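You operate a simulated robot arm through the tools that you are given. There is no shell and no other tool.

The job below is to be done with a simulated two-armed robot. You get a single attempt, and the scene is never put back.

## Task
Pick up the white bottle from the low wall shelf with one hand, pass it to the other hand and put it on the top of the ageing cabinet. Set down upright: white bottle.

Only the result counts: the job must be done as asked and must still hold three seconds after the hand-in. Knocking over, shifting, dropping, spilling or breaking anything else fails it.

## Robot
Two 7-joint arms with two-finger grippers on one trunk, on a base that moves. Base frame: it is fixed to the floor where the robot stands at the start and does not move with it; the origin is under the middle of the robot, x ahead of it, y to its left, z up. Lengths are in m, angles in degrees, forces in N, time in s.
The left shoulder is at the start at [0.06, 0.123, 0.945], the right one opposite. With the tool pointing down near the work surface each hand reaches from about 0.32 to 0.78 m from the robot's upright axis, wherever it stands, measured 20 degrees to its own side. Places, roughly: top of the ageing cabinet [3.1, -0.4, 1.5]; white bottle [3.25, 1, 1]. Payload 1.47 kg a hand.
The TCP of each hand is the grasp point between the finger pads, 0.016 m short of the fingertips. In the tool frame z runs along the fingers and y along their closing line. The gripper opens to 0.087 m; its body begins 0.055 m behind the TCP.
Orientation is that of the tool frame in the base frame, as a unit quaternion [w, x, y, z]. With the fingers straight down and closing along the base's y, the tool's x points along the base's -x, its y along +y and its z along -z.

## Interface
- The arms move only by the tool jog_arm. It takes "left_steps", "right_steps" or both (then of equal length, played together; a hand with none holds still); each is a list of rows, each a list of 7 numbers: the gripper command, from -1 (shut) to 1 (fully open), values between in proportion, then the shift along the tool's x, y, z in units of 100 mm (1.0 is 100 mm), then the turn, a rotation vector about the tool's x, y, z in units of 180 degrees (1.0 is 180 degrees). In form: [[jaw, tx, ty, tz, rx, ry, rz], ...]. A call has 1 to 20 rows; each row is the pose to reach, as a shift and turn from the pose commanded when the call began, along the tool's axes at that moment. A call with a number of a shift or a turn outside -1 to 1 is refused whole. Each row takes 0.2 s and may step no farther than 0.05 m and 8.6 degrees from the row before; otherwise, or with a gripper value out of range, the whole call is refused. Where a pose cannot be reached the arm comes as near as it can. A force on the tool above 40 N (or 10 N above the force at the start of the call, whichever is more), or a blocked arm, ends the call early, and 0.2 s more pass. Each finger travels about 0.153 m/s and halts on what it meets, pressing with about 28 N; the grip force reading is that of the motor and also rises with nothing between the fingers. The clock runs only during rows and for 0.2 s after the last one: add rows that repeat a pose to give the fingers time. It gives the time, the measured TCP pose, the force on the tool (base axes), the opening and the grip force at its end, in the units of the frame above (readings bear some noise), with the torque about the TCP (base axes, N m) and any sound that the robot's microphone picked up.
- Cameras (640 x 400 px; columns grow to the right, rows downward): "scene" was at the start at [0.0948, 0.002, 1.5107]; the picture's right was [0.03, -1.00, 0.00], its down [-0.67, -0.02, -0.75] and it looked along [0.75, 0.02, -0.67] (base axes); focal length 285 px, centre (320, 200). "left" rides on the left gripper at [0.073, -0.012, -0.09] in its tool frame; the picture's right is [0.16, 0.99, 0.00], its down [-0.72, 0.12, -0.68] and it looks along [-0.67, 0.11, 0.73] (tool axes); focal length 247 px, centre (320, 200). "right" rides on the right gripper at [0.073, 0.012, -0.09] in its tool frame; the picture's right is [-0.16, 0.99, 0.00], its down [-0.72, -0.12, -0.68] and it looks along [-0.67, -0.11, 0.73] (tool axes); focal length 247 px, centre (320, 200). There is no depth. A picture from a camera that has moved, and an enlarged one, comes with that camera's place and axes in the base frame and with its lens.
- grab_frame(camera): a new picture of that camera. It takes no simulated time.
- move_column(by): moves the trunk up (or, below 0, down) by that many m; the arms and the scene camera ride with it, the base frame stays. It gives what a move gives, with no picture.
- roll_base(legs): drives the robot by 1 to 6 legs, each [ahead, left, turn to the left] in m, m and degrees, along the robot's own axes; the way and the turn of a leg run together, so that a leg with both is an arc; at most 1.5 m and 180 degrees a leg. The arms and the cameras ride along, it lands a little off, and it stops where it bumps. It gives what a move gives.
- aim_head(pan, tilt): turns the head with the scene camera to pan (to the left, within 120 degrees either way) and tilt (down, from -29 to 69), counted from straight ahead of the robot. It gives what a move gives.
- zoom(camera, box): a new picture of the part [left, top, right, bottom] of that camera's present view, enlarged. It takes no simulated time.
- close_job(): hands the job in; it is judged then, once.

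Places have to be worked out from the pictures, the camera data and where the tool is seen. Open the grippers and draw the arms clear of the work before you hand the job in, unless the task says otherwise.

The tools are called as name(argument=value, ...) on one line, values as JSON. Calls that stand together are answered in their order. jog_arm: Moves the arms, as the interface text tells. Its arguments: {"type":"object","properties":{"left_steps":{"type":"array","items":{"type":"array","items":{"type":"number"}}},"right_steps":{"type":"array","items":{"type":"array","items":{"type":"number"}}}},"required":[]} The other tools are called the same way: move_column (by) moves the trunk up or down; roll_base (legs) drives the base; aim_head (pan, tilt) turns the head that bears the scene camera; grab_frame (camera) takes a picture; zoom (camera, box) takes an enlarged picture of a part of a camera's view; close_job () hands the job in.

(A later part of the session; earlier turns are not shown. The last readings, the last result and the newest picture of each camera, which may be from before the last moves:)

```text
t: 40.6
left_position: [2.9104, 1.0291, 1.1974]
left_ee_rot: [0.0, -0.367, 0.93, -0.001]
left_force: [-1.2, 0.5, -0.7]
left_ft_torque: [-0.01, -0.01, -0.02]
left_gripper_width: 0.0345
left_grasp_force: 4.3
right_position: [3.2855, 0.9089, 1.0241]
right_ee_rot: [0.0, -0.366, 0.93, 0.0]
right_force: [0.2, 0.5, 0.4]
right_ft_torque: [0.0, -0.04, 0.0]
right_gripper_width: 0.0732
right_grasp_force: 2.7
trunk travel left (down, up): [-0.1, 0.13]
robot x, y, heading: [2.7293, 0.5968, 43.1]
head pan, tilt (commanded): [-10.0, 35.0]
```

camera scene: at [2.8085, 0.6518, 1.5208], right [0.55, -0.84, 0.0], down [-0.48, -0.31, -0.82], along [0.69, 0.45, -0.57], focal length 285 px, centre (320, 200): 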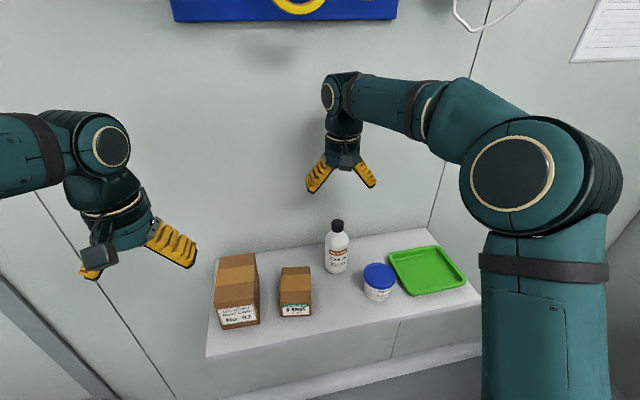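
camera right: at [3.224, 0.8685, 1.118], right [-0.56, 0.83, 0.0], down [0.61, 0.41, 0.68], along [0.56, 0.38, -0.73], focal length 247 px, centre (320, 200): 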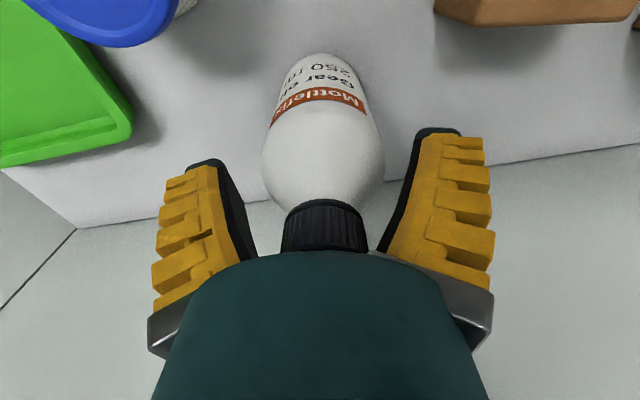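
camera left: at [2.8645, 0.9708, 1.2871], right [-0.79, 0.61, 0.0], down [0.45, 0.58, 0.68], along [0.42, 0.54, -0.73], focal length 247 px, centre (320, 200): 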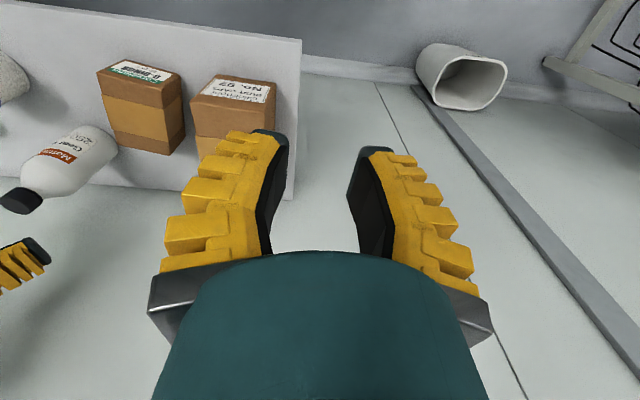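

Still free at z=1.024. I go 3 mm further and check the force.

jog_arm(right_steps=[[0.6, 0, 0, 0.01, 0, 0, 0], [0.6, 0, 0, 0.02, 0, 0, 0], [0.6, 0, 0, 0.03, 0, 0, 0], [0.6, 0, 0, 0.03, 0, 0, 0]])

grab_frame(camera="right")

zoom(camera="scene", box=[290, 180, 410, 290])

```text
t: 41.6
left_position: [2.9097, 1.0298, 1.1981]
left_ee_rot: [-0.001, -0.367, 0.93, 0.001]
left_force: [1.0, -0.3, -0.1]
left_ft_torque: [-0.03, 0.0, 0.01]
left_gripper_width: 0.0344
left_grasp_force: 4.7
right_position: [3.2848, 0.9099, 1.0194]
right_ee_rot: [0.0, -0.367, 0.93, 0.0]
right_force: [-0.7, 0.6, 1.0]
right_ft_torque: [-0.03, -0.05, -0.01]
right_gripper_width: 0.0731
right_grasp_force: 2.5
trunk travel left (down, up): [-0.1, 0.13]
robot x, y, heading: [2.7264, 0.5979, 43.0]
head pan, tilt (commanded): [-10.0, 35.0]
```

```text
taken
camera right: at [3.2231, 0.868, 1.1099], right [-0.56, 0.83, 0.0], down [0.61, 0.41, 0.68], along [0.56, 0.38, -0.73], focal length 247 px, centre (320, 200)
```

right: 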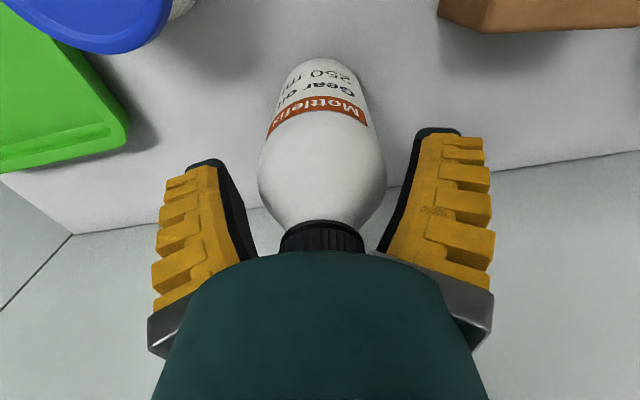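

```text
3.64 times, centred on (350, 235) of scene
camera zoom: at [2.8084, 0.6519, 1.5208], right [0.55, -0.84, 0.0], down [-0.48, -0.31, -0.82], along [0.69, 0.45, -0.57], focal length 1037 px, centre (211, 73)
```

zoom: 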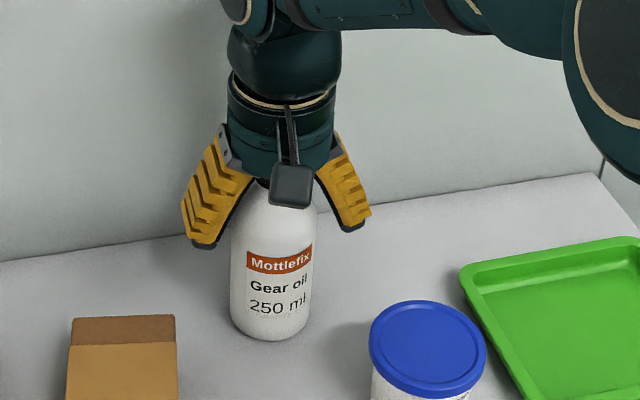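

No contact with the palm at z=1.019; the fingertips now reach past the shoulder. I close the right gripper fully.

jog_arm(right_steps=[[0.3, 0, 0, 0, 0, 0, 0], [0.1, 0, 0, 0, 0, 0, 0], [-1, 0, 0, 0, 0, 0, 0], [-1, 0, 0, 0, 0, 0, 0], [-1, 0, 0, 0, 0, 0, 0]])

grab_frame(camera="right")

zoom(camera="scene", box=[290, 180, 410, 290])

```text
t: 42.8
left_position: [2.909, 1.0295, 1.1981]
left_ee_rot: [0.001, -0.367, 0.93, 0.0]
left_force: [0.0, 0.0, 0.4]
left_ft_torque: [0.0, -0.02, -0.02]
left_gripper_width: 0.0344
left_grasp_force: 4.7
right_position: [3.2848, 0.9083, 1.0198]
right_ee_rot: [-0.001, -0.367, 0.93, 0.0]
right_force: [-0.6, 0.9, -0.3]
right_ft_torque: [0.06, -0.04, -0.01]
right_gripper_width: 0.0545
right_grasp_force: 27.7
trunk travel left (down, up): [-0.1, 0.13]
robot x, y, heading: [2.7251, 0.5993, 42.9]
head pan, tilt (commanded): [-10.0, 35.0]
```

```text
taken
camera right: at [3.2233, 0.8681, 1.1099], right [-0.56, 0.83, 0.0], down [0.61, 0.41, 0.68], along [0.56, 0.38, -0.73], focal length 247 px, centre (320, 200)
```

right: 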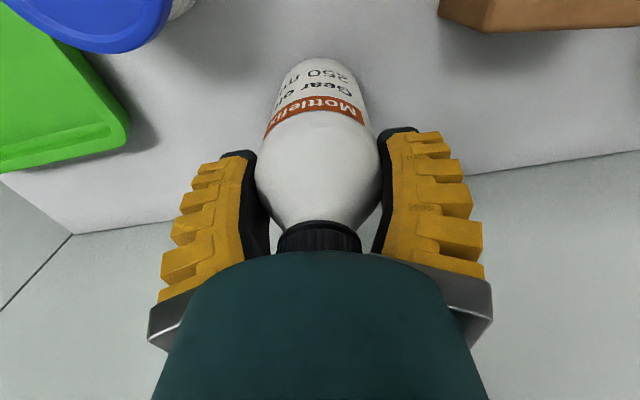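

```text
3.64 times, centred on (350, 235) of scene
camera zoom: at [2.8087, 0.652, 1.5208], right [0.55, -0.84, 0.0], down [-0.48, -0.31, -0.82], along [0.69, 0.45, -0.57], focal length 1037 px, centre (211, 73)
```

zoom: 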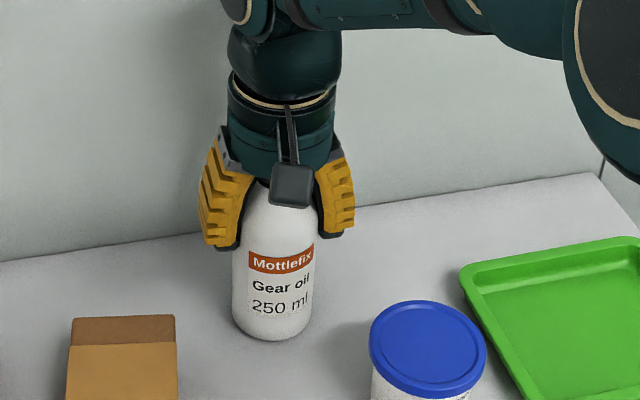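

Now the width is 0.0545 m with no vertical force: a proper grip on the body. I lift 3 cm and check that the bottle comes along.

jog_arm(right_steps=[[-1, 0, 0, -0.1, 0, 0, 0], [-1, 0, 0, -0.2, 0, 0, 0], [-1, 0, 0, -0.3, 0, 0, 0], [-1, 0, 0, -0.3, 0, 0, 0]])

grab_frame(camera="scene")

grab_frame(camera="right")

```text
t: 43.8
left_position: [2.9095, 1.0292, 1.1986]
left_ee_rot: [0.0, -0.368, 0.93, 0.0]
left_force: [0.6, -0.7, 1.0]
left_ft_torque: [0.02, -0.02, 0.01]
left_gripper_width: 0.0344
left_grasp_force: 4.5
right_position: [3.2852, 0.9097, 1.0496]
right_ee_rot: [0.0, -0.368, 0.93, 0.0]
right_force: [0.5, -0.2, -2.7]
right_ft_torque: [-0.01, 0.0, 0.01]
right_gripper_width: 0.0544
right_grasp_force: 27.6
trunk travel left (down, up): [-0.1, 0.13]
robot x, y, heading: [2.7276, 0.5989, 42.7]
head pan, tilt (commanded): [-10.0, 35.0]
```

```text
taken
camera scene: at [2.809, 0.6521, 1.5207], right [0.55, -0.84, 0.0], down [-0.48, -0.31, -0.82], along [0.69, 0.45, -0.57], focal length 285 px, centre (320, 200)
```

scene: 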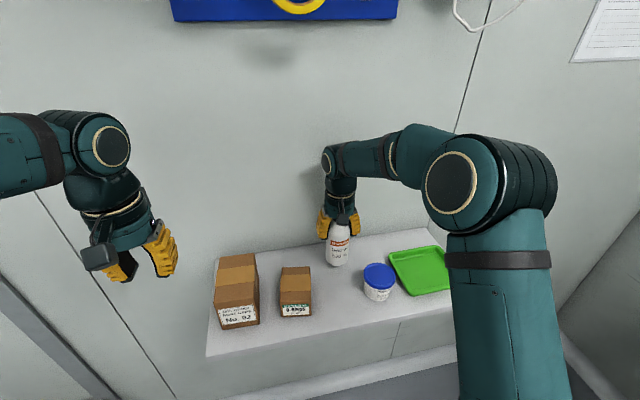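

```text
taken
camera right: at [3.2235, 0.8685, 1.1405], right [-0.56, 0.83, 0.0], down [0.61, 0.41, 0.68], along [0.56, 0.38, -0.73], focal length 247 px, centre (320, 200)
```

right: 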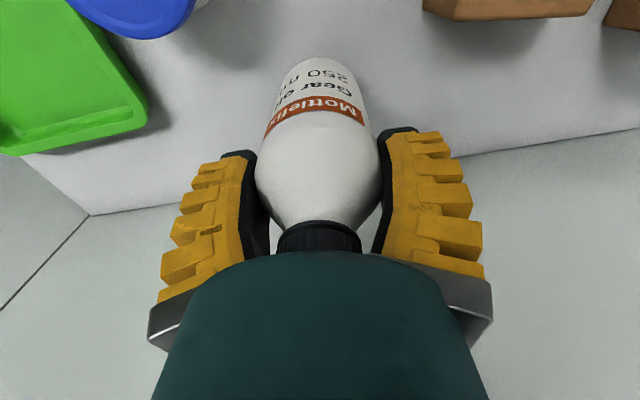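

The bottle is held (about 2.7 N) and hangs straight. I lift it well above the shelf items, then back the base off.

jog_arm(right_steps=[[-1, 0, 0, -0.3, 0, 0, 0], [-1, 0, 0, -0.6, 0, 0, 0], [-1, 0, 0, -0.9, 0, 0, 0], [-1, 0, 0, -1.0, 0, 0, 0]])

jog_arm(right_steps=[[-1, 0, 0, -0.3, 0, 0, 0], [-1, 0, 0, -0.6, 0, 0, 0], [-1, 0, 0, -0.7, 0, 0, 0]])

grab_frame(camera="scene")

```text
t: 44.8
left_position: [2.9094, 1.0294, 1.1976]
left_ee_rot: [0.0, -0.367, 0.93, -0.001]
left_force: [-0.1, 0.1, -0.4]
left_ft_torque: [-0.03, 0.04, 0.03]
left_gripper_width: 0.0343
left_grasp_force: 4.4
right_position: [3.2834, 0.9096, 1.15]
right_ee_rot: [0.0, -0.367, 0.93, -0.001]
right_force: [0.7, -0.9, -2.0]
right_ft_torque: [-0.01, -0.03, 0.01]
right_gripper_width: 0.0546
right_grasp_force: 27.9
trunk travel left (down, up): [-0.1, 0.13]
robot x, y, heading: [2.7274, 0.5975, 43.2]
head pan, tilt (commanded): [-10.0, 35.0]
```

```text
t: 45.6
left_position: [2.9109, 1.0292, 1.1971]
left_ee_rot: [0.0, -0.367, 0.93, -0.001]
left_force: [0.1, -0.8, -0.1]
left_ft_torque: [0.0, 0.0, -0.05]
left_gripper_width: 0.0342
left_grasp_force: 4.4
right_position: [3.2857, 0.9098, 1.2228]
right_ee_rot: [0.0, -0.368, 0.93, 0.001]
right_force: [0.2, -0.4, -2.8]
right_ft_torque: [-0.01, 0.0, -0.02]
right_gripper_width: 0.0548
right_grasp_force: 28.0
trunk travel left (down, up): [-0.1, 0.13]
robot x, y, heading: [2.7248, 0.5984, 43.0]
head pan, tilt (commanded): [-10.0, 35.0]
```

```text
taken
camera scene: at [2.8088, 0.652, 1.5208], right [0.55, -0.84, 0.0], down [-0.48, -0.31, -0.82], along [0.69, 0.45, -0.57], focal length 285 px, centre (320, 200)
```

scene: 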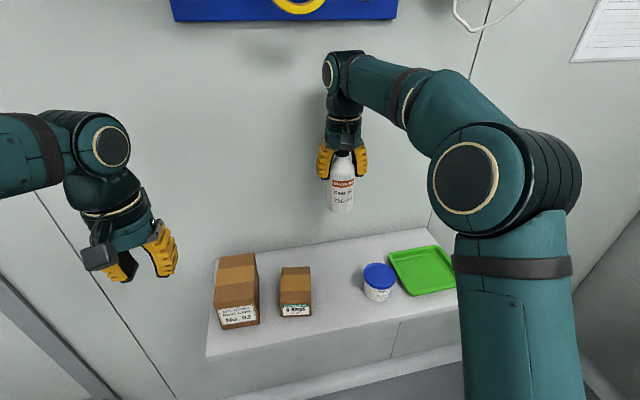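

The bottle is well above everything on the shelf. I back the base straight off by 0.4 m (the way I came), keeping the hold.

roll_base(legs=[[-0.4, 0, 0]])

grab_frame(camera="scene")

```text
t: 48.0
left_position: [2.6241, 0.7614, 1.1982]
left_ee_rot: [0.001, -0.366, 0.931, 0.0]
left_force: [0.1, 0.3, -0.2]
left_ft_torque: [0.01, 0.0, 0.03]
left_gripper_width: 0.0344
left_grasp_force: 4.1
right_position: [2.9994, 0.6399, 1.2217]
right_ee_rot: [0.0, -0.367, 0.93, 0.0]
right_force: [-1.2, 0.5, -2.8]
right_ft_torque: [-0.02, -0.01, 0.04]
right_gripper_width: 0.0545
right_grasp_force: 28.1
trunk travel left (down, up): [-0.1, 0.13]
robot x, y, heading: [2.4403, 0.3253, 43.0]
head pan, tilt (commanded): [-10.0, 35.0]
```

```text
taken
camera scene: at [2.5222, 0.384, 1.5208], right [0.54, -0.84, 0.0], down [-0.48, -0.31, -0.82], along [0.69, 0.45, -0.57], focal length 285 px, centre (320, 200)
```

scene: 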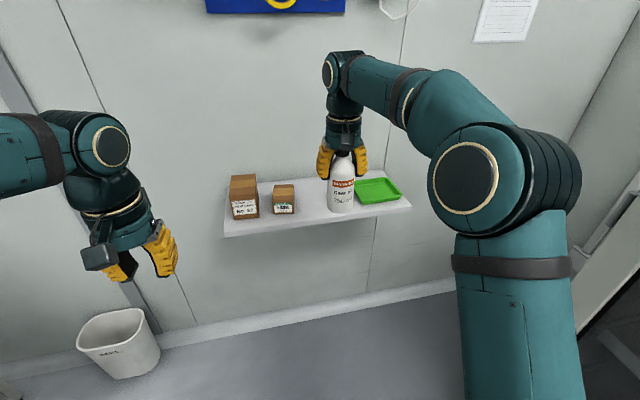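

The right hand with the bottle is at robot frame (0.62, -0.15, 1.22), the left at (0.43, 0.19, 1.20). I now tilt the free left hand to point forward and 30° downward, in free space, to rehearse its reach.

jog_arm(left_steps=[[1, -0.1, 0, -0.06, 0, -0.0333, 0], [1, -0.2, 0, -0.12, 0, -0.0667, 0], [1, -0.3, 0, -0.18, 0, -0.1, 0], [1, -0.4, 0, -0.24, 0, -0.1333, 0], [1, -0.5, 0, -0.3, 0, -0.1667, 0], [1, -0.6, 0, -0.36, 0, -0.2, 0], [1, -0.7, 0, -0.42, 0, -0.2333, 0], [1, -0.8, 0, -0.48, 0, -0.2667, 0], [1, -0.9, 0, -0.54, 0, -0.3, 0], [1, -1.0, 0, -0.6, 0, -0.3333, 0], [1, -1.0, 0, -0.6, 0, -0.3333, 0]])

grab_frame(camera="scene")

```text
t: 50.5
left_position: [2.6967, 0.831, 1.2571]
left_ee_rot: [0.466, -0.317, 0.806, 0.183]
left_force: [-0.7, 0.7, 0.3]
left_ft_torque: [0.05, 0.0, 0.01]
left_gripper_width: 0.0872
left_grasp_force: 0.0
right_position: [2.9995, 0.6408, 1.2215]
right_ee_rot: [0.0, -0.367, 0.93, 0.0]
right_force: [-0.7, 0.0, -2.6]
right_ft_torque: [0.03, -0.02, -0.03]
right_gripper_width: 0.0547
right_grasp_force: 27.8
trunk travel left (down, up): [-0.1, 0.13]
robot x, y, heading: [2.4394, 0.3311, 43.3]
head pan, tilt (commanded): [-10.0, 35.0]
```

```text
taken
camera scene: at [2.5227, 0.3845, 1.5208], right [0.54, -0.84, 0.0], down [-0.48, -0.31, -0.82], along [0.69, 0.45, -0.57], focal length 285 px, centre (320, 200)
```

scene: 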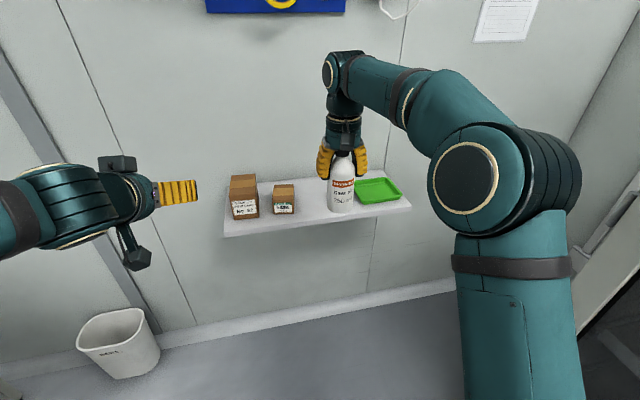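

The left hand reached the 30° pose exactly. I now rehearse lifting it by 0.2 m with this orientation, as needed later for the cabinet top.

jog_arm(left_steps=[[1, -0.217, 0, -0.125, 0, 0, 0], [1, -0.433, 0, -0.25, 0, 0, 0], [1, -0.65, 0, -0.375, 0, 0, 0], [1, -0.866, 0, -0.5, 0, 0, 0]])

jog_arm(left_steps=[[1, -0.217, 0, -0.125, 0, 0, 0], [1, -0.433, 0, -0.25, 0, 0, 0], [1, -0.65, 0, -0.375, 0, 0, 0], [1, -0.866, 0, -0.5, 0, 0, 0], [1, -0.866, 0, -0.5, 0, 0, 0]])

```text
t: 51.5
left_position: [2.699, 0.8287, 1.3574]
left_ee_rot: [0.466, -0.316, 0.806, 0.182]
left_force: [0.6, 0.4, 0.2]
left_ft_torque: [0.01, 0.03, -0.02]
left_gripper_width: 0.0871
left_grasp_force: 0.1
right_position: [2.9999, 0.6413, 1.2212]
right_ee_rot: [-0.001, -0.366, 0.931, 0.0]
right_force: [0.3, -0.3, -3.0]
right_ft_torque: [-0.01, -0.01, -0.01]
right_gripper_width: 0.055
right_grasp_force: 28.5
trunk travel left (down, up): [-0.1, 0.13]
robot x, y, heading: [2.4433, 0.3269, 43.2]
head pan, tilt (commanded): [-10.0, 35.0]
```

```text
t: 52.6
left_position: [2.6986, 0.8305, 1.4577]
left_ee_rot: [0.465, -0.318, 0.806, 0.183]
left_force: [0.2, -0.1, 0.0]
left_ft_torque: [-0.01, 0.01, -0.01]
left_gripper_width: 0.0868
left_grasp_force: 0.0
right_position: [2.9994, 0.6408, 1.2207]
right_ee_rot: [0.0, -0.367, 0.93, 0.0]
right_force: [-1.0, 0.4, -2.8]
right_ft_torque: [0.04, 0.0, 0.02]
right_gripper_width: 0.0546
right_grasp_force: 27.7
trunk travel left (down, up): [-0.1, 0.13]
robot x, y, heading: [2.4444, 0.3322, 42.8]
head pan, tilt (commanded): [-10.0, 35.0]
```

Reached z=1.458 without error (1.588 with the trunk fully up). I test 4 cm more for margin.

jog_arm(left_steps=[[1, -0.173, 0, -0.1, 0, 0, 0], [1, -0.346, 0, -0.2, 0, 0, 0], [1, -0.346, 0, -0.2, 0, 0, 0]])

grab_frame(camera="scene")

```text
t: 53.5
left_position: [2.6994, 0.8305, 1.4982]
left_ee_rot: [0.465, -0.317, 0.806, 0.183]
left_force: [-0.4, -0.4, 0.3]
left_ft_torque: [0.03, -0.01, 0.02]
left_gripper_width: 0.0871
left_grasp_force: 0.1
right_position: [2.9991, 0.6404, 1.2221]
right_ee_rot: [0.001, -0.366, 0.931, 0.0]
right_force: [0.0, -0.1, -2.4]
right_ft_torque: [0.04, -0.01, -0.04]
right_gripper_width: 0.0544
right_grasp_force: 28.3
trunk travel left (down, up): [-0.1, 0.13]
robot x, y, heading: [2.4378, 0.3299, 42.9]
head pan, tilt (commanded): [-10.0, 35.0]
```

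```text
taken
camera scene: at [2.5227, 0.3846, 1.5208], right [0.54, -0.84, 0.0], down [-0.48, -0.31, -0.82], along [0.69, 0.45, -0.57], focal length 285 px, centre (320, 200)
```

scene: 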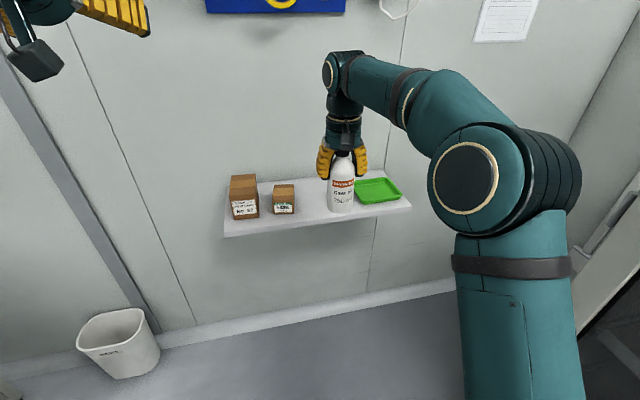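

The left arm's reach is ample. I bring the left hand back down to a staging place beside the bottle's height, clear of the right hand.

jog_arm(left_steps=[[1, 0.27, 0, 0.079, 0, 0, 0], [1, 0.54, 0, 0.158, 0, 0, 0], [1, 0.81, 0, 0.2375, 0, 0, 0]])

jog_arm(left_steps=[[1, 0.27, 0, 0.079, 0, 0, 0], [1, 0.54, 0, 0.158, 0, 0, 0], [1, 0.81, 0, 0.2375, 0, 0, 0]])

jog_arm(left_steps=[[1, 0.27, 0, 0.079, 0, 0, 0], [1, 0.54, 0, 0.158, 0, 0, 0], [1, 0.81, 0, 0.2375, 0, 0, 0]])

jog_arm(left_steps=[[1, 0.27, 0, 0.079, 0, 0, 0], [1, 0.54, 0, 0.158, 0, 0, 0], [1, 0.81, 0, 0.2375, 0, 0, 0], [1, 0.81, 0, 0.2375, 0, 0, 0]])

```text
t: 54.2
left_position: [2.6856, 0.817, 1.4128]
left_ee_rot: [0.465, -0.318, 0.806, 0.183]
left_force: [0.4, -0.9, -0.2]
left_ft_torque: [0.02, -0.01, 0.03]
left_gripper_width: 0.0869
left_grasp_force: 0.0
right_position: [2.9996, 0.6397, 1.2219]
right_ee_rot: [0.0, -0.367, 0.93, 0.0]
right_force: [0.4, 0.2, -2.0]
right_ft_torque: [0.01, -0.04, 0.01]
right_gripper_width: 0.0545
right_grasp_force: 27.6
trunk travel left (down, up): [-0.1, 0.13]
robot x, y, heading: [2.4417, 0.3278, 43.1]
head pan, tilt (commanded): [-10.0, 35.0]
```

```text
t: 55.0
left_position: [2.6653, 0.8039, 1.3327]
left_ee_rot: [0.466, -0.317, 0.806, 0.183]
left_force: [0.2, 0.2, 0.2]
left_ft_torque: [0.01, 0.0, 0.01]
left_gripper_width: 0.087
left_grasp_force: 0.1
right_position: [3.0005, 0.642, 1.2214]
right_ee_rot: [0.0, -0.366, 0.931, 0.0]
right_force: [0.0, -0.1, -2.8]
right_ft_torque: [0.02, 0.01, -0.01]
right_gripper_width: 0.0547
right_grasp_force: 28.2
trunk travel left (down, up): [-0.1, 0.13]
robot x, y, heading: [2.4435, 0.3321, 43.0]
head pan, tilt (commanded): [-10.0, 35.0]
```

```text
t: 55.9
left_position: [2.653, 0.7898, 1.2511]
left_ee_rot: [0.465, -0.317, 0.806, 0.183]
left_force: [0.4, -0.2, 0.0]
left_ft_torque: [-0.02, 0.02, 0.03]
left_gripper_width: 0.0871
left_grasp_force: 0.1
right_position: [3.0005, 0.641, 1.2211]
right_ee_rot: [0.0, -0.366, 0.931, 0.0]
right_force: [0.0, -0.1, -2.8]
right_ft_torque: [0.01, 0.01, 0.01]
right_gripper_width: 0.0542
right_grasp_force: 27.9
trunk travel left (down, up): [-0.1, 0.13]
robot x, y, heading: [2.4435, 0.3309, 42.9]
head pan, tilt (commanded): [-10.0, 35.0]
```

```text
t: 56.9
left_position: [2.6382, 0.7765, 1.1691]
left_ee_rot: [0.466, -0.317, 0.806, 0.183]
left_force: [0.1, -0.2, 0.5]
left_ft_torque: [-0.01, 0.02, -0.03]
left_gripper_width: 0.0868
left_grasp_force: 0.1
right_position: [3.0002, 0.6405, 1.2216]
right_ee_rot: [0.0, -0.367, 0.93, 0.0]
right_force: [-0.1, -0.1, -3.7]
right_ft_torque: [-0.01, 0.0, -0.02]
right_gripper_width: 0.0547
right_grasp_force: 28.0
trunk travel left (down, up): [-0.1, 0.13]
robot x, y, heading: [2.4431, 0.3306, 42.9]
head pan, tilt (commanded): [-10.0, 35.0]
```

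Both hands hold well. I move the right hand with the bottle towards the middle (to robot y≈+0.05), the left hand staying behind and to the left.

jog_arm(right_steps=[[-1, 0, 0.25, 0, 0, 0, 0], [-1, 0, 0.5, 0, 0, 0, 0], [-1, 0, 0.75, 0, 0, 0, 0], [-1, 0, 1.0, 0, 0, 0, 0]])

jog_arm(right_steps=[[-1, 0, 0.25, 0, 0, 0, 0], [-1, 0, 0.5, 0, 0, 0, 0], [-1, 0, 0.75, 0, 0, 0, 0], [-1, 0, 0.95, 0, 0, 0, 0], [-1, 0, 0.95, 0, 0, 0, 0]])

aim_head(pan=8, tilt=35)

grab_frame(camera="scene")

grab_frame(camera="left")

```text
t: 57.9
left_position: [2.6371, 0.7775, 1.1701]
left_ee_rot: [0.466, -0.317, 0.806, 0.182]
left_force: [0.1, 1.0, -0.1]
left_ft_torque: [0.01, -0.01, -0.02]
left_gripper_width: 0.0869
left_grasp_force: 0.0
right_position: [2.93, 0.7137, 1.222]
right_ee_rot: [0.0, -0.367, 0.93, -0.001]
right_force: [0.4, 0.7, -2.4]
right_ft_torque: [0.01, 0.02, -0.01]
right_gripper_width: 0.0547
right_grasp_force: 28.1
trunk travel left (down, up): [-0.1, 0.13]
robot x, y, heading: [2.439, 0.328, 43.2]
head pan, tilt (commanded): [-10.0, 35.0]
```

```text
t: 59.0
left_position: [2.6391, 0.7767, 1.171]
left_ee_rot: [0.465, -0.317, 0.806, 0.183]
left_force: [-0.4, 0.1, 0.2]
left_ft_torque: [0.01, -0.02, -0.01]
left_gripper_width: 0.087
left_grasp_force: 0.1
right_position: [2.8674, 0.7841, 1.2221]
right_ee_rot: [0.0, -0.365, 0.931, 0.001]
right_force: [0.6, 0.1, -2.7]
right_ft_torque: [0.02, 0.02, 0.0]
right_gripper_width: 0.0548
right_grasp_force: 27.8
trunk travel left (down, up): [-0.1, 0.13]
robot x, y, heading: [2.443, 0.3292, 43.0]
head pan, tilt (commanded): [-10.0, 35.0]
```

```text
t: 59.9
left_position: [2.638, 0.7765, 1.1707]
left_ee_rot: [0.465, -0.317, 0.806, 0.183]
left_force: [0.5, 0.6, -0.4]
left_ft_torque: [0.02, 0.0, 0.03]
left_gripper_width: 0.0871
left_grasp_force: 0.0
right_position: [2.8682, 0.7844, 1.2229]
right_ee_rot: [0.0, -0.367, 0.93, -0.001]
right_force: [-0.4, 0.0, -2.7]
right_ft_torque: [0.0, -0.01, -0.02]
right_gripper_width: 0.0545
right_grasp_force: 28.0
trunk travel left (down, up): [-0.1, 0.13]
robot x, y, heading: [2.4382, 0.3289, 43.1]
head pan, tilt (commanded): [8.0, 35.0]
```

```text
taken
camera scene: at [2.5043, 0.405, 1.5208], right [0.78, -0.63, 0.0], down [-0.36, -0.45, -0.82], along [0.52, 0.64, -0.57], focal length 285 px, centre (320, 200)
```

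scene: 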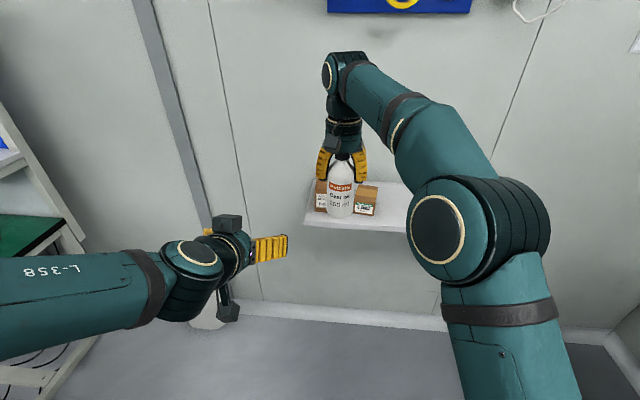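

```text
taken
camera left: at [2.5631, 0.6898, 1.152], right [-0.73, 0.67, -0.14], down [-0.24, -0.07, 0.97], along [0.64, 0.74, 0.21], focal length 247 px, centre (320, 200)
```

left: 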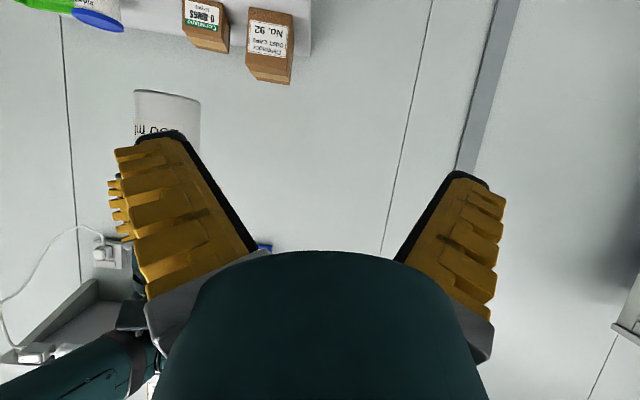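

The left camera gives the bottle's base at z≈1.122 (about 0.10 below the right TCP), so a left grip at z≈1.167 sits 4.5 cm above the base, under the right fingers. I move the left hand sideways to line up behind the bottle.

jog_arm(left_steps=[[1, -0.033, -0.19, 0.068, 0, 0, 0], [1, -0.066, -0.38, 0.135, 0, 0, 0], [1, -0.1, -0.57, 0.2, 0, 0, 0], [1, -0.1325, -0.757, 0.27, 0, 0, 0]])

jog_arm(left_steps=[[1, -0.033, -0.19, 0.068, 0, 0, 0], [1, -0.066, -0.38, 0.135, 0, 0, 0], [1, -0.1, -0.57, 0.2, 0, 0, 0], [1, -0.1325, -0.757, 0.27, 0, 0, 0], [1, -0.1325, -0.757, 0.27, 0, 0, 0]])

grab_frame(camera="left")

grab_frame(camera="scene")

grab_frame(camera="right")

```text
t: 60.9
left_position: [2.7121, 0.7413, 1.1639]
left_ee_rot: [0.465, -0.317, 0.806, 0.184]
left_force: [0.1, -0.3, 1.2]
left_ft_torque: [-0.04, 0.0, 0.01]
left_gripper_width: 0.087
left_grasp_force: 0.0
right_position: [2.8661, 0.7839, 1.2227]
right_ee_rot: [0.0, -0.366, 0.931, -0.001]
right_force: [0.8, 0.0, -3.2]
right_ft_torque: [-0.01, 0.01, -0.02]
right_gripper_width: 0.0547
right_grasp_force: 27.9
trunk travel left (down, up): [-0.1, 0.13]
robot x, y, heading: [2.4402, 0.3279, 43.0]
head pan, tilt (commanded): [8.0, 35.0]
```

```text
t: 62.1
left_position: [2.7857, 0.7079, 1.1649]
left_ee_rot: [0.466, -0.317, 0.806, 0.183]
left_force: [-0.5, 0.2, -0.6]
left_ft_torque: [-0.01, 0.03, -0.01]
left_gripper_width: 0.0871
left_grasp_force: 0.0
right_position: [2.8676, 0.7842, 1.2232]
right_ee_rot: [0.0, -0.366, 0.931, 0.001]
right_force: [-0.1, 0.0, -2.6]
right_ft_torque: [0.02, -0.03, -0.01]
right_gripper_width: 0.0545
right_grasp_force: 27.6
trunk travel left (down, up): [-0.1, 0.13]
robot x, y, heading: [2.4357, 0.3274, 42.9]
head pan, tilt (commanded): [8.0, 35.0]
```

```text
taken
camera left: at [2.7098, 0.6216, 1.147], right [-0.73, 0.67, -0.14], down [-0.25, -0.07, 0.97], along [0.64, 0.74, 0.22], focal length 247 px, centre (320, 200)
```

left: 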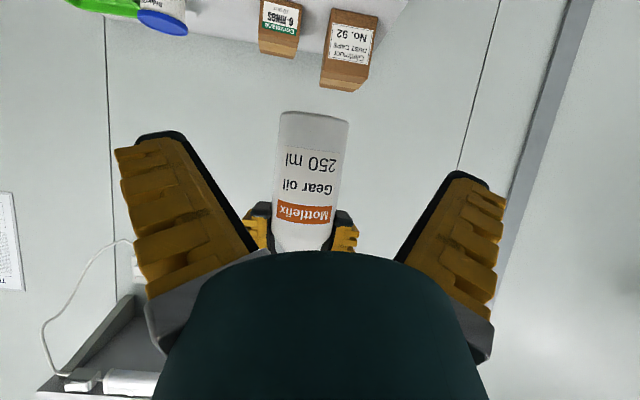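

```text
taken
camera scene: at [2.5039, 0.4051, 1.5208], right [0.78, -0.63, 0.0], down [-0.36, -0.45, -0.82], along [0.52, 0.64, -0.57], focal length 285 px, centre (320, 200)
```

scene: 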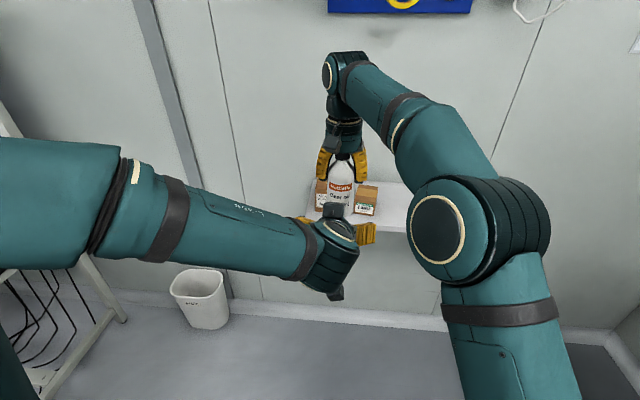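

```text
taken
camera right: at [2.8059, 0.7424, 1.313], right [-0.56, 0.83, 0.0], down [0.61, 0.41, 0.68], along [0.56, 0.38, -0.73], focal length 247 px, centre (320, 200)
```

right: 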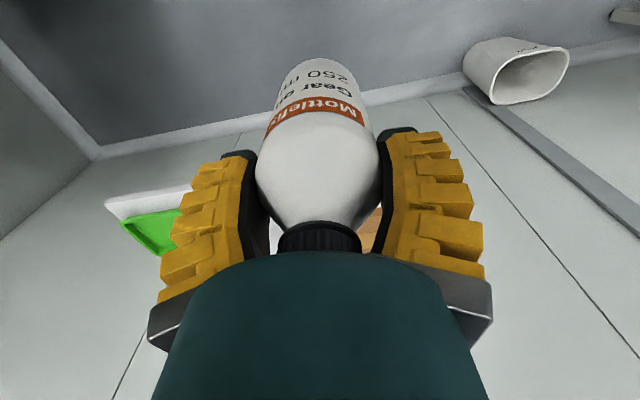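

The left hand is lined up behind the bottle. Before closing in I zoom to check the clearance between the block on the left wrist and the right hand's camera.

zoom(camera="scene", box=[270, 100, 430, 310])

zoom(camera="left", box=[220, 90, 400, 260])

```text
1.90 times, centred on (350, 205) of scene
camera zoom: at [2.5039, 0.4051, 1.5208], right [0.78, -0.63, 0.0], down [-0.36, -0.45, -0.82], along [0.52, 0.64, -0.57], focal length 543 px, centre (263, 190)
```

zoom: 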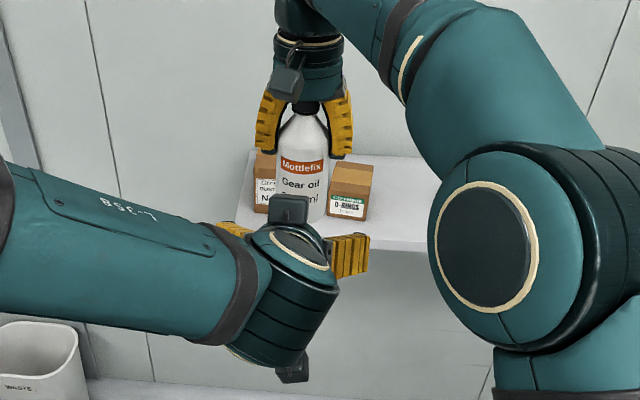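

```text
2.35 times, centred on (310, 175) of left
camera zoom: at [2.7098, 0.6216, 1.147], right [-0.73, 0.67, -0.14], down [-0.25, -0.07, 0.97], along [0.64, 0.74, 0.22], focal length 581 px, centre (344, 259)
```

zoom: 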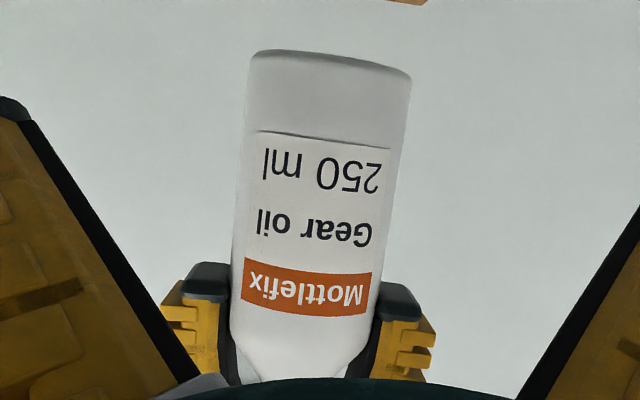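

The clearances work out at about 1.5 cm and the bottle is centred laterally on the left hand, 0.112 m ahead. I advance the left hand 7 cm horizontally and look again.

jog_arm(left_steps=[[1, -0.1, 0, 0.173, 0, 0, 0], [1, -0.2, 0, 0.346, 0, 0, 0], [1, -0.3, 0, 0.52, 0, 0, 0], [1, -0.35, 0, 0.606, 0, 0, 0], [1, -0.35, 0, 0.606, 0, 0, 0]])

grab_frame(camera="left")

grab_frame(camera="right")

zoom(camera="scene", box=[270, 100, 430, 310])

```text
t: 63.3
left_position: [2.8383, 0.7533, 1.1643]
left_ee_rot: [0.465, -0.317, 0.806, 0.184]
left_force: [0.5, -0.4, -0.3]
left_ft_torque: [0.02, 0.01, 0.0]
left_gripper_width: 0.0871
left_grasp_force: 0.1
right_position: [2.867, 0.7835, 1.2227]
right_ee_rot: [0.0, -0.366, 0.93, 0.0]
right_force: [0.3, -0.9, -2.4]
right_ft_torque: [0.01, -0.04, -0.02]
right_gripper_width: 0.0548
right_grasp_force: 28.7
trunk travel left (down, up): [-0.1, 0.13]
robot x, y, heading: [2.4417, 0.3314, 43.1]
head pan, tilt (commanded): [8.0, 35.0]
```

```text
taken
camera left: at [2.763, 0.6666, 1.1471], right [-0.73, 0.67, -0.14], down [-0.24, -0.07, 0.97], along [0.64, 0.74, 0.21], focal length 247 px, centre (320, 200)
```

left: 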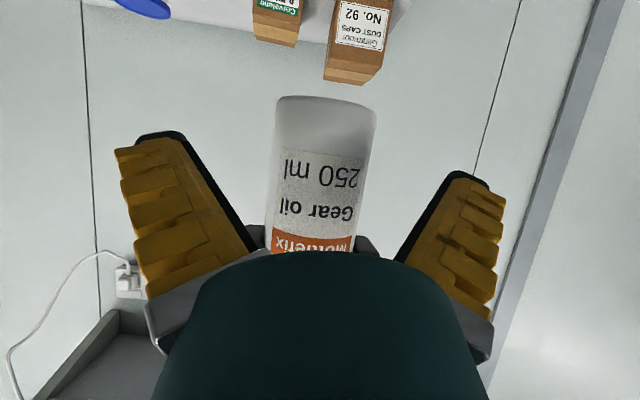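

```text
taken
camera right: at [2.8063, 0.7423, 1.3129], right [-0.56, 0.83, 0.0], down [0.61, 0.41, 0.68], along [0.56, 0.38, -0.73], focal length 247 px, centre (320, 200)
```

right: 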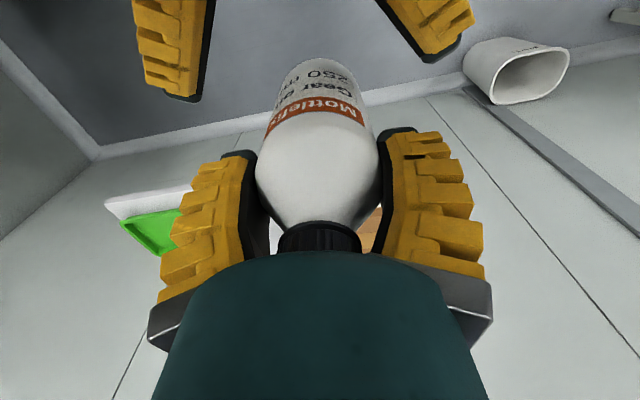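

```text
1.90 times, centred on (350, 205) of scene
camera zoom: at [2.5043, 0.4051, 1.5208], right [0.78, -0.63, 0.0], down [-0.36, -0.45, -0.82], along [0.52, 0.64, -0.57], focal length 543 px, centre (263, 190)
```

zoom: 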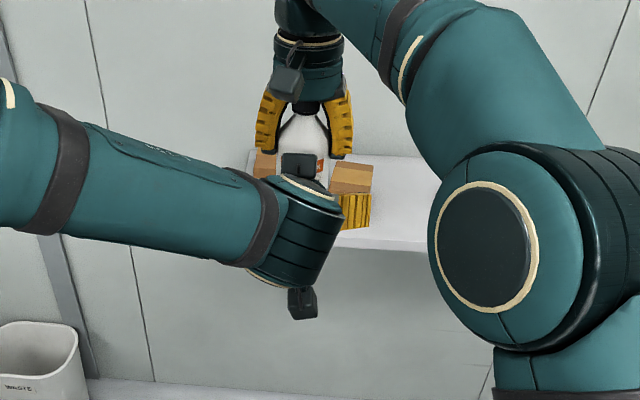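

The left fingers straddle the bottle as seen from the right camera. I advance the remaining 3.9 cm in small rows, watching the forces.

jog_arm(left_steps=[[1, -0.05, 0, 0.087, 0, 0, 0], [1, -0.1, 0, 0.173, 0, 0, 0], [1, -0.13, 0, 0.225, 0, 0, 0], [1, -0.13, 0, 0.225, 0, 0, 0]])

grab_frame(camera="left")

grab_frame(camera="right")

zoom(camera="scene", box=[290, 100, 390, 230])

```text
t: 64.3
left_position: [2.8574, 0.7712, 1.1667]
left_ee_rot: [0.465, -0.318, 0.806, 0.184]
left_force: [-0.2, -0.9, -0.4]
left_ft_torque: [-0.02, 0.01, -0.03]
left_gripper_width: 0.087
left_grasp_force: 0.2
right_position: [2.8683, 0.7839, 1.2231]
right_ee_rot: [0.0, -0.367, 0.93, 0.0]
right_force: [-0.3, -0.4, -1.9]
right_ft_torque: [0.02, 0.02, 0.0]
right_gripper_width: 0.0547
right_grasp_force: 28.6
trunk travel left (down, up): [-0.1, 0.13]
robot x, y, heading: [2.4429, 0.3288, 43.2]
head pan, tilt (commanded): [8.0, 35.0]
```

```text
taken
camera left: at [2.7818, 0.6848, 1.1472], right [-0.73, 0.67, -0.14], down [-0.25, -0.07, 0.97], along [0.64, 0.74, 0.22], focal length 247 px, centre (320, 200)
```

left: 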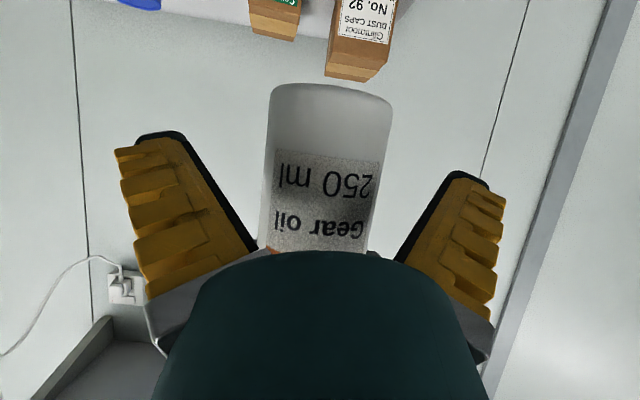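

```text
taken
camera right: at [2.8062, 0.7423, 1.313], right [-0.56, 0.83, 0.0], down [0.61, 0.41, 0.68], along [0.56, 0.38, -0.73], focal length 247 px, centre (320, 200)
```

right: 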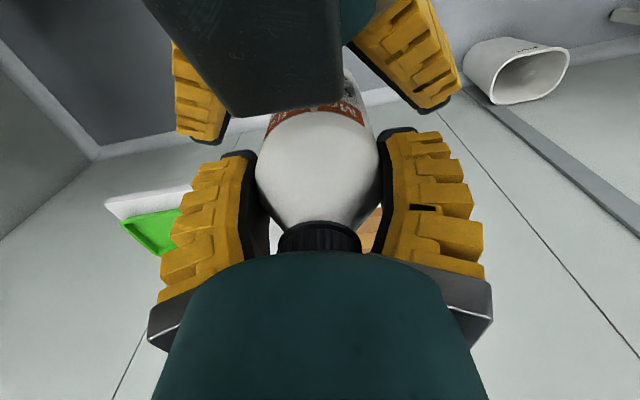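

```text
3.08 times, centred on (340, 165) of scene
camera zoom: at [2.5041, 0.405, 1.5208], right [0.78, -0.63, 0.0], down [-0.36, -0.45, -0.82], along [0.52, 0.64, -0.57], focal length 878 px, centre (258, 308)
```

zoom: 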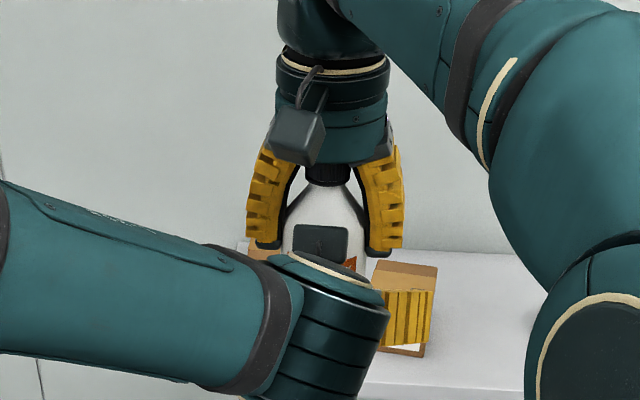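

The left wrist block passes about 2 cm under the right camera, and 1.7 cm of travel is left. I advance another 1.0 cm only (leaving the bottle slightly towards the fingertips for palm clearance) and check.

jog_arm(left_steps=[[1, -0.02, 0, 0.035, 0, 0, 0], [1, -0.04, 0, 0.07, 0, 0, 0], [1, -0.05, 0, 0.087, 0, 0, 0], [1, -0.05, 0, 0.087, 0, 0, 0]])

grab_frame(camera="left")

grab_frame(camera="right")

```text
t: 65.3
left_position: [2.8646, 0.7774, 1.1639]
left_ee_rot: [0.465, -0.317, 0.806, 0.183]
left_force: [-0.7, -1.3, 0.0]
left_ft_torque: [-0.05, 0.01, 0.01]
left_gripper_width: 0.0868
left_grasp_force: 0.0
right_position: [2.8679, 0.7831, 1.2219]
right_ee_rot: [0.0, -0.367, 0.93, 0.0]
right_force: [-0.3, 0.4, -2.1]
right_ft_torque: [0.03, 0.02, 0.01]
right_gripper_width: 0.0548
right_grasp_force: 27.6
trunk travel left (down, up): [-0.1, 0.13]
robot x, y, heading: [2.4419, 0.3293, 43.2]
head pan, tilt (commanded): [8.0, 35.0]
```

```text
taken
camera left: at [2.7885, 0.6918, 1.1467], right [-0.73, 0.67, -0.14], down [-0.25, -0.07, 0.97], along [0.64, 0.74, 0.21], focal length 247 px, centre (320, 200)
```

left: 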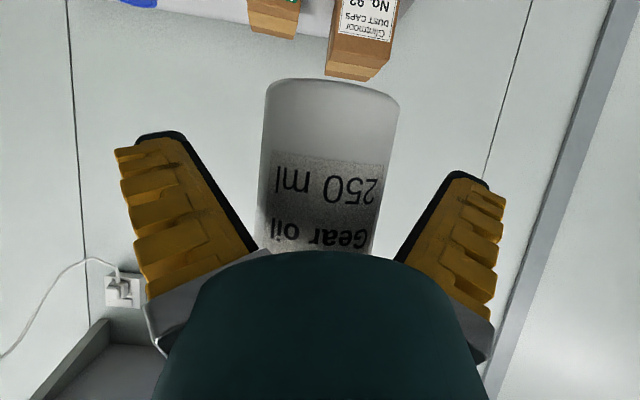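

```text
taken
camera right: at [2.8064, 0.7423, 1.3129], right [-0.56, 0.83, 0.0], down [0.61, 0.41, 0.68], along [0.56, 0.38, -0.73], focal length 247 px, centre (320, 200)
```

right: 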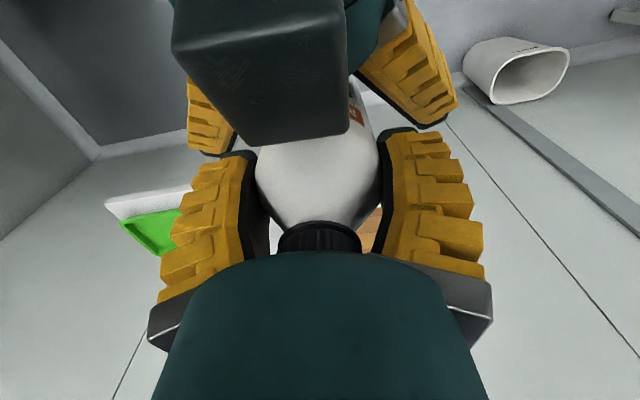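

The left TCP is about 6 mm short of the bottle's axis and centred; no contact forces. I close the left gripper on the body.

jog_arm(left_steps=[[0.5, 0, 0, 0, 0, 0, 0], [0.25, 0, 0, 0, 0, 0, 0], [0.1, 0, 0, 0, 0, 0, 0], [-1, 0, 0, 0, 0, 0, 0], [-1, 0, 0, 0, 0, 0, 0], [-1, 0, 0, 0, 0, 0, 0]])

grab_frame(camera="left")

grab_frame(camera="right")

```text
t: 66.7
left_position: [2.8643, 0.7788, 1.1648]
left_ee_rot: [0.465, -0.318, 0.805, 0.184]
left_force: [-3.1, 2.9, 0.5]
left_ft_torque: [-0.1, -0.16, 0.02]
left_gripper_width: 0.0555
left_grasp_force: 27.8
right_position: [2.8689, 0.7823, 1.2225]
right_ee_rot: [0.0, -0.366, 0.931, 0.0]
right_force: [4.1, -3.5, -2.6]
right_ft_torque: [-0.04, -0.12, 0.02]
right_gripper_width: 0.0545
right_grasp_force: 28.3
trunk travel left (down, up): [-0.1, 0.13]
robot x, y, heading: [2.4399, 0.3282, 43.2]
head pan, tilt (commanded): [8.0, 35.0]
```

```text
taken
camera left: at [2.7883, 0.6921, 1.1467], right [-0.73, 0.67, -0.14], down [-0.24, -0.07, 0.97], along [0.64, 0.74, 0.21], focal length 247 px, centre (320, 200)
```

left: 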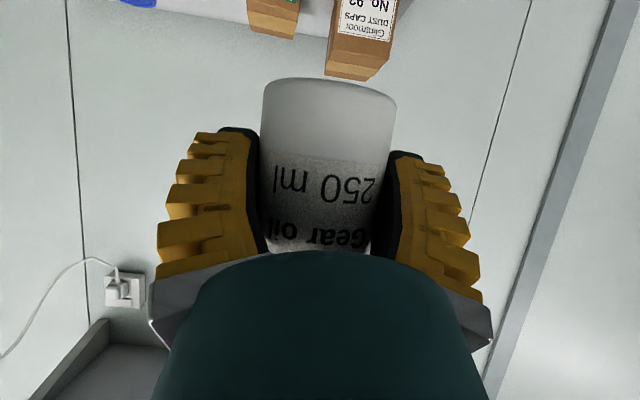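

```text
taken
camera right: at [2.8067, 0.7422, 1.3129], right [-0.56, 0.83, 0.0], down [0.61, 0.41, 0.68], along [0.57, 0.38, -0.73], focal length 247 px, centre (320, 200)
```

right: 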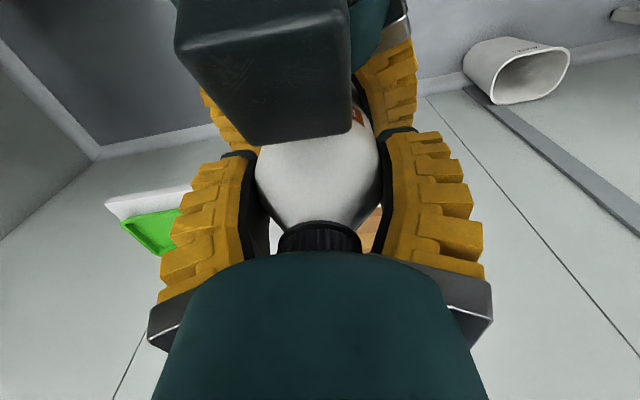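

Both hands hold the bottle (0.0555 and 0.0545 m). I now open the right gripper and see that the bottle stays upright in the left hand.

jog_arm(right_steps=[[0.1, 0, 0, 0, 0, 0, 0], [0.3, 0, 0, 0, 0, 0, 0], [0.6, 0, 0, 0, 0, 0, 0], [1, 0, 0, 0, 0, 0, 0], [1, 0, 0, 0, 0, 0, 0]])

grab_frame(camera="right")

grab_frame(camera="left")

```text
t: 67.9
left_position: [2.8636, 0.7776, 1.1651]
left_ee_rot: [0.465, -0.318, 0.806, 0.183]
left_force: [1.4, 0.6, 0.7]
left_ft_torque: [0.0, 0.0, -0.01]
left_gripper_width: 0.0555
left_grasp_force: 28.1
right_position: [2.8662, 0.782, 1.2229]
right_ee_rot: [0.0, -0.367, 0.93, 0.0]
right_force: [0.6, -0.7, -0.2]
right_ft_torque: [0.0, -0.01, -0.04]
right_gripper_width: 0.0871
right_grasp_force: 0.0
trunk travel left (down, up): [-0.1, 0.13]
robot x, y, heading: [2.4402, 0.3339, 43.1]
head pan, tilt (commanded): [8.0, 35.0]
```

```text
taken
camera right: at [2.8063, 0.7424, 1.3129], right [-0.56, 0.83, 0.0], down [0.61, 0.41, 0.68], along [0.56, 0.38, -0.73], focal length 247 px, centre (320, 200)
```

right: 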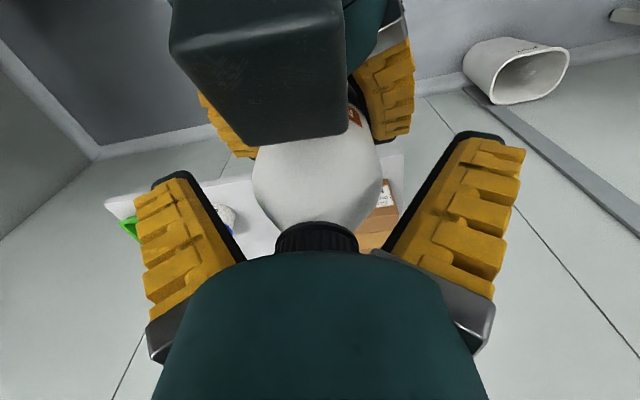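

```text
taken
camera left: at [2.7884, 0.6916, 1.1468], right [-0.73, 0.67, -0.14], down [-0.25, -0.07, 0.97], along [0.64, 0.74, 0.21], focal length 247 px, centre (320, 200)
```

left: 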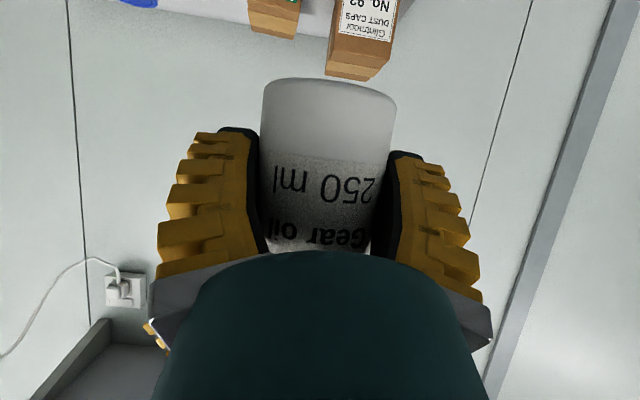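

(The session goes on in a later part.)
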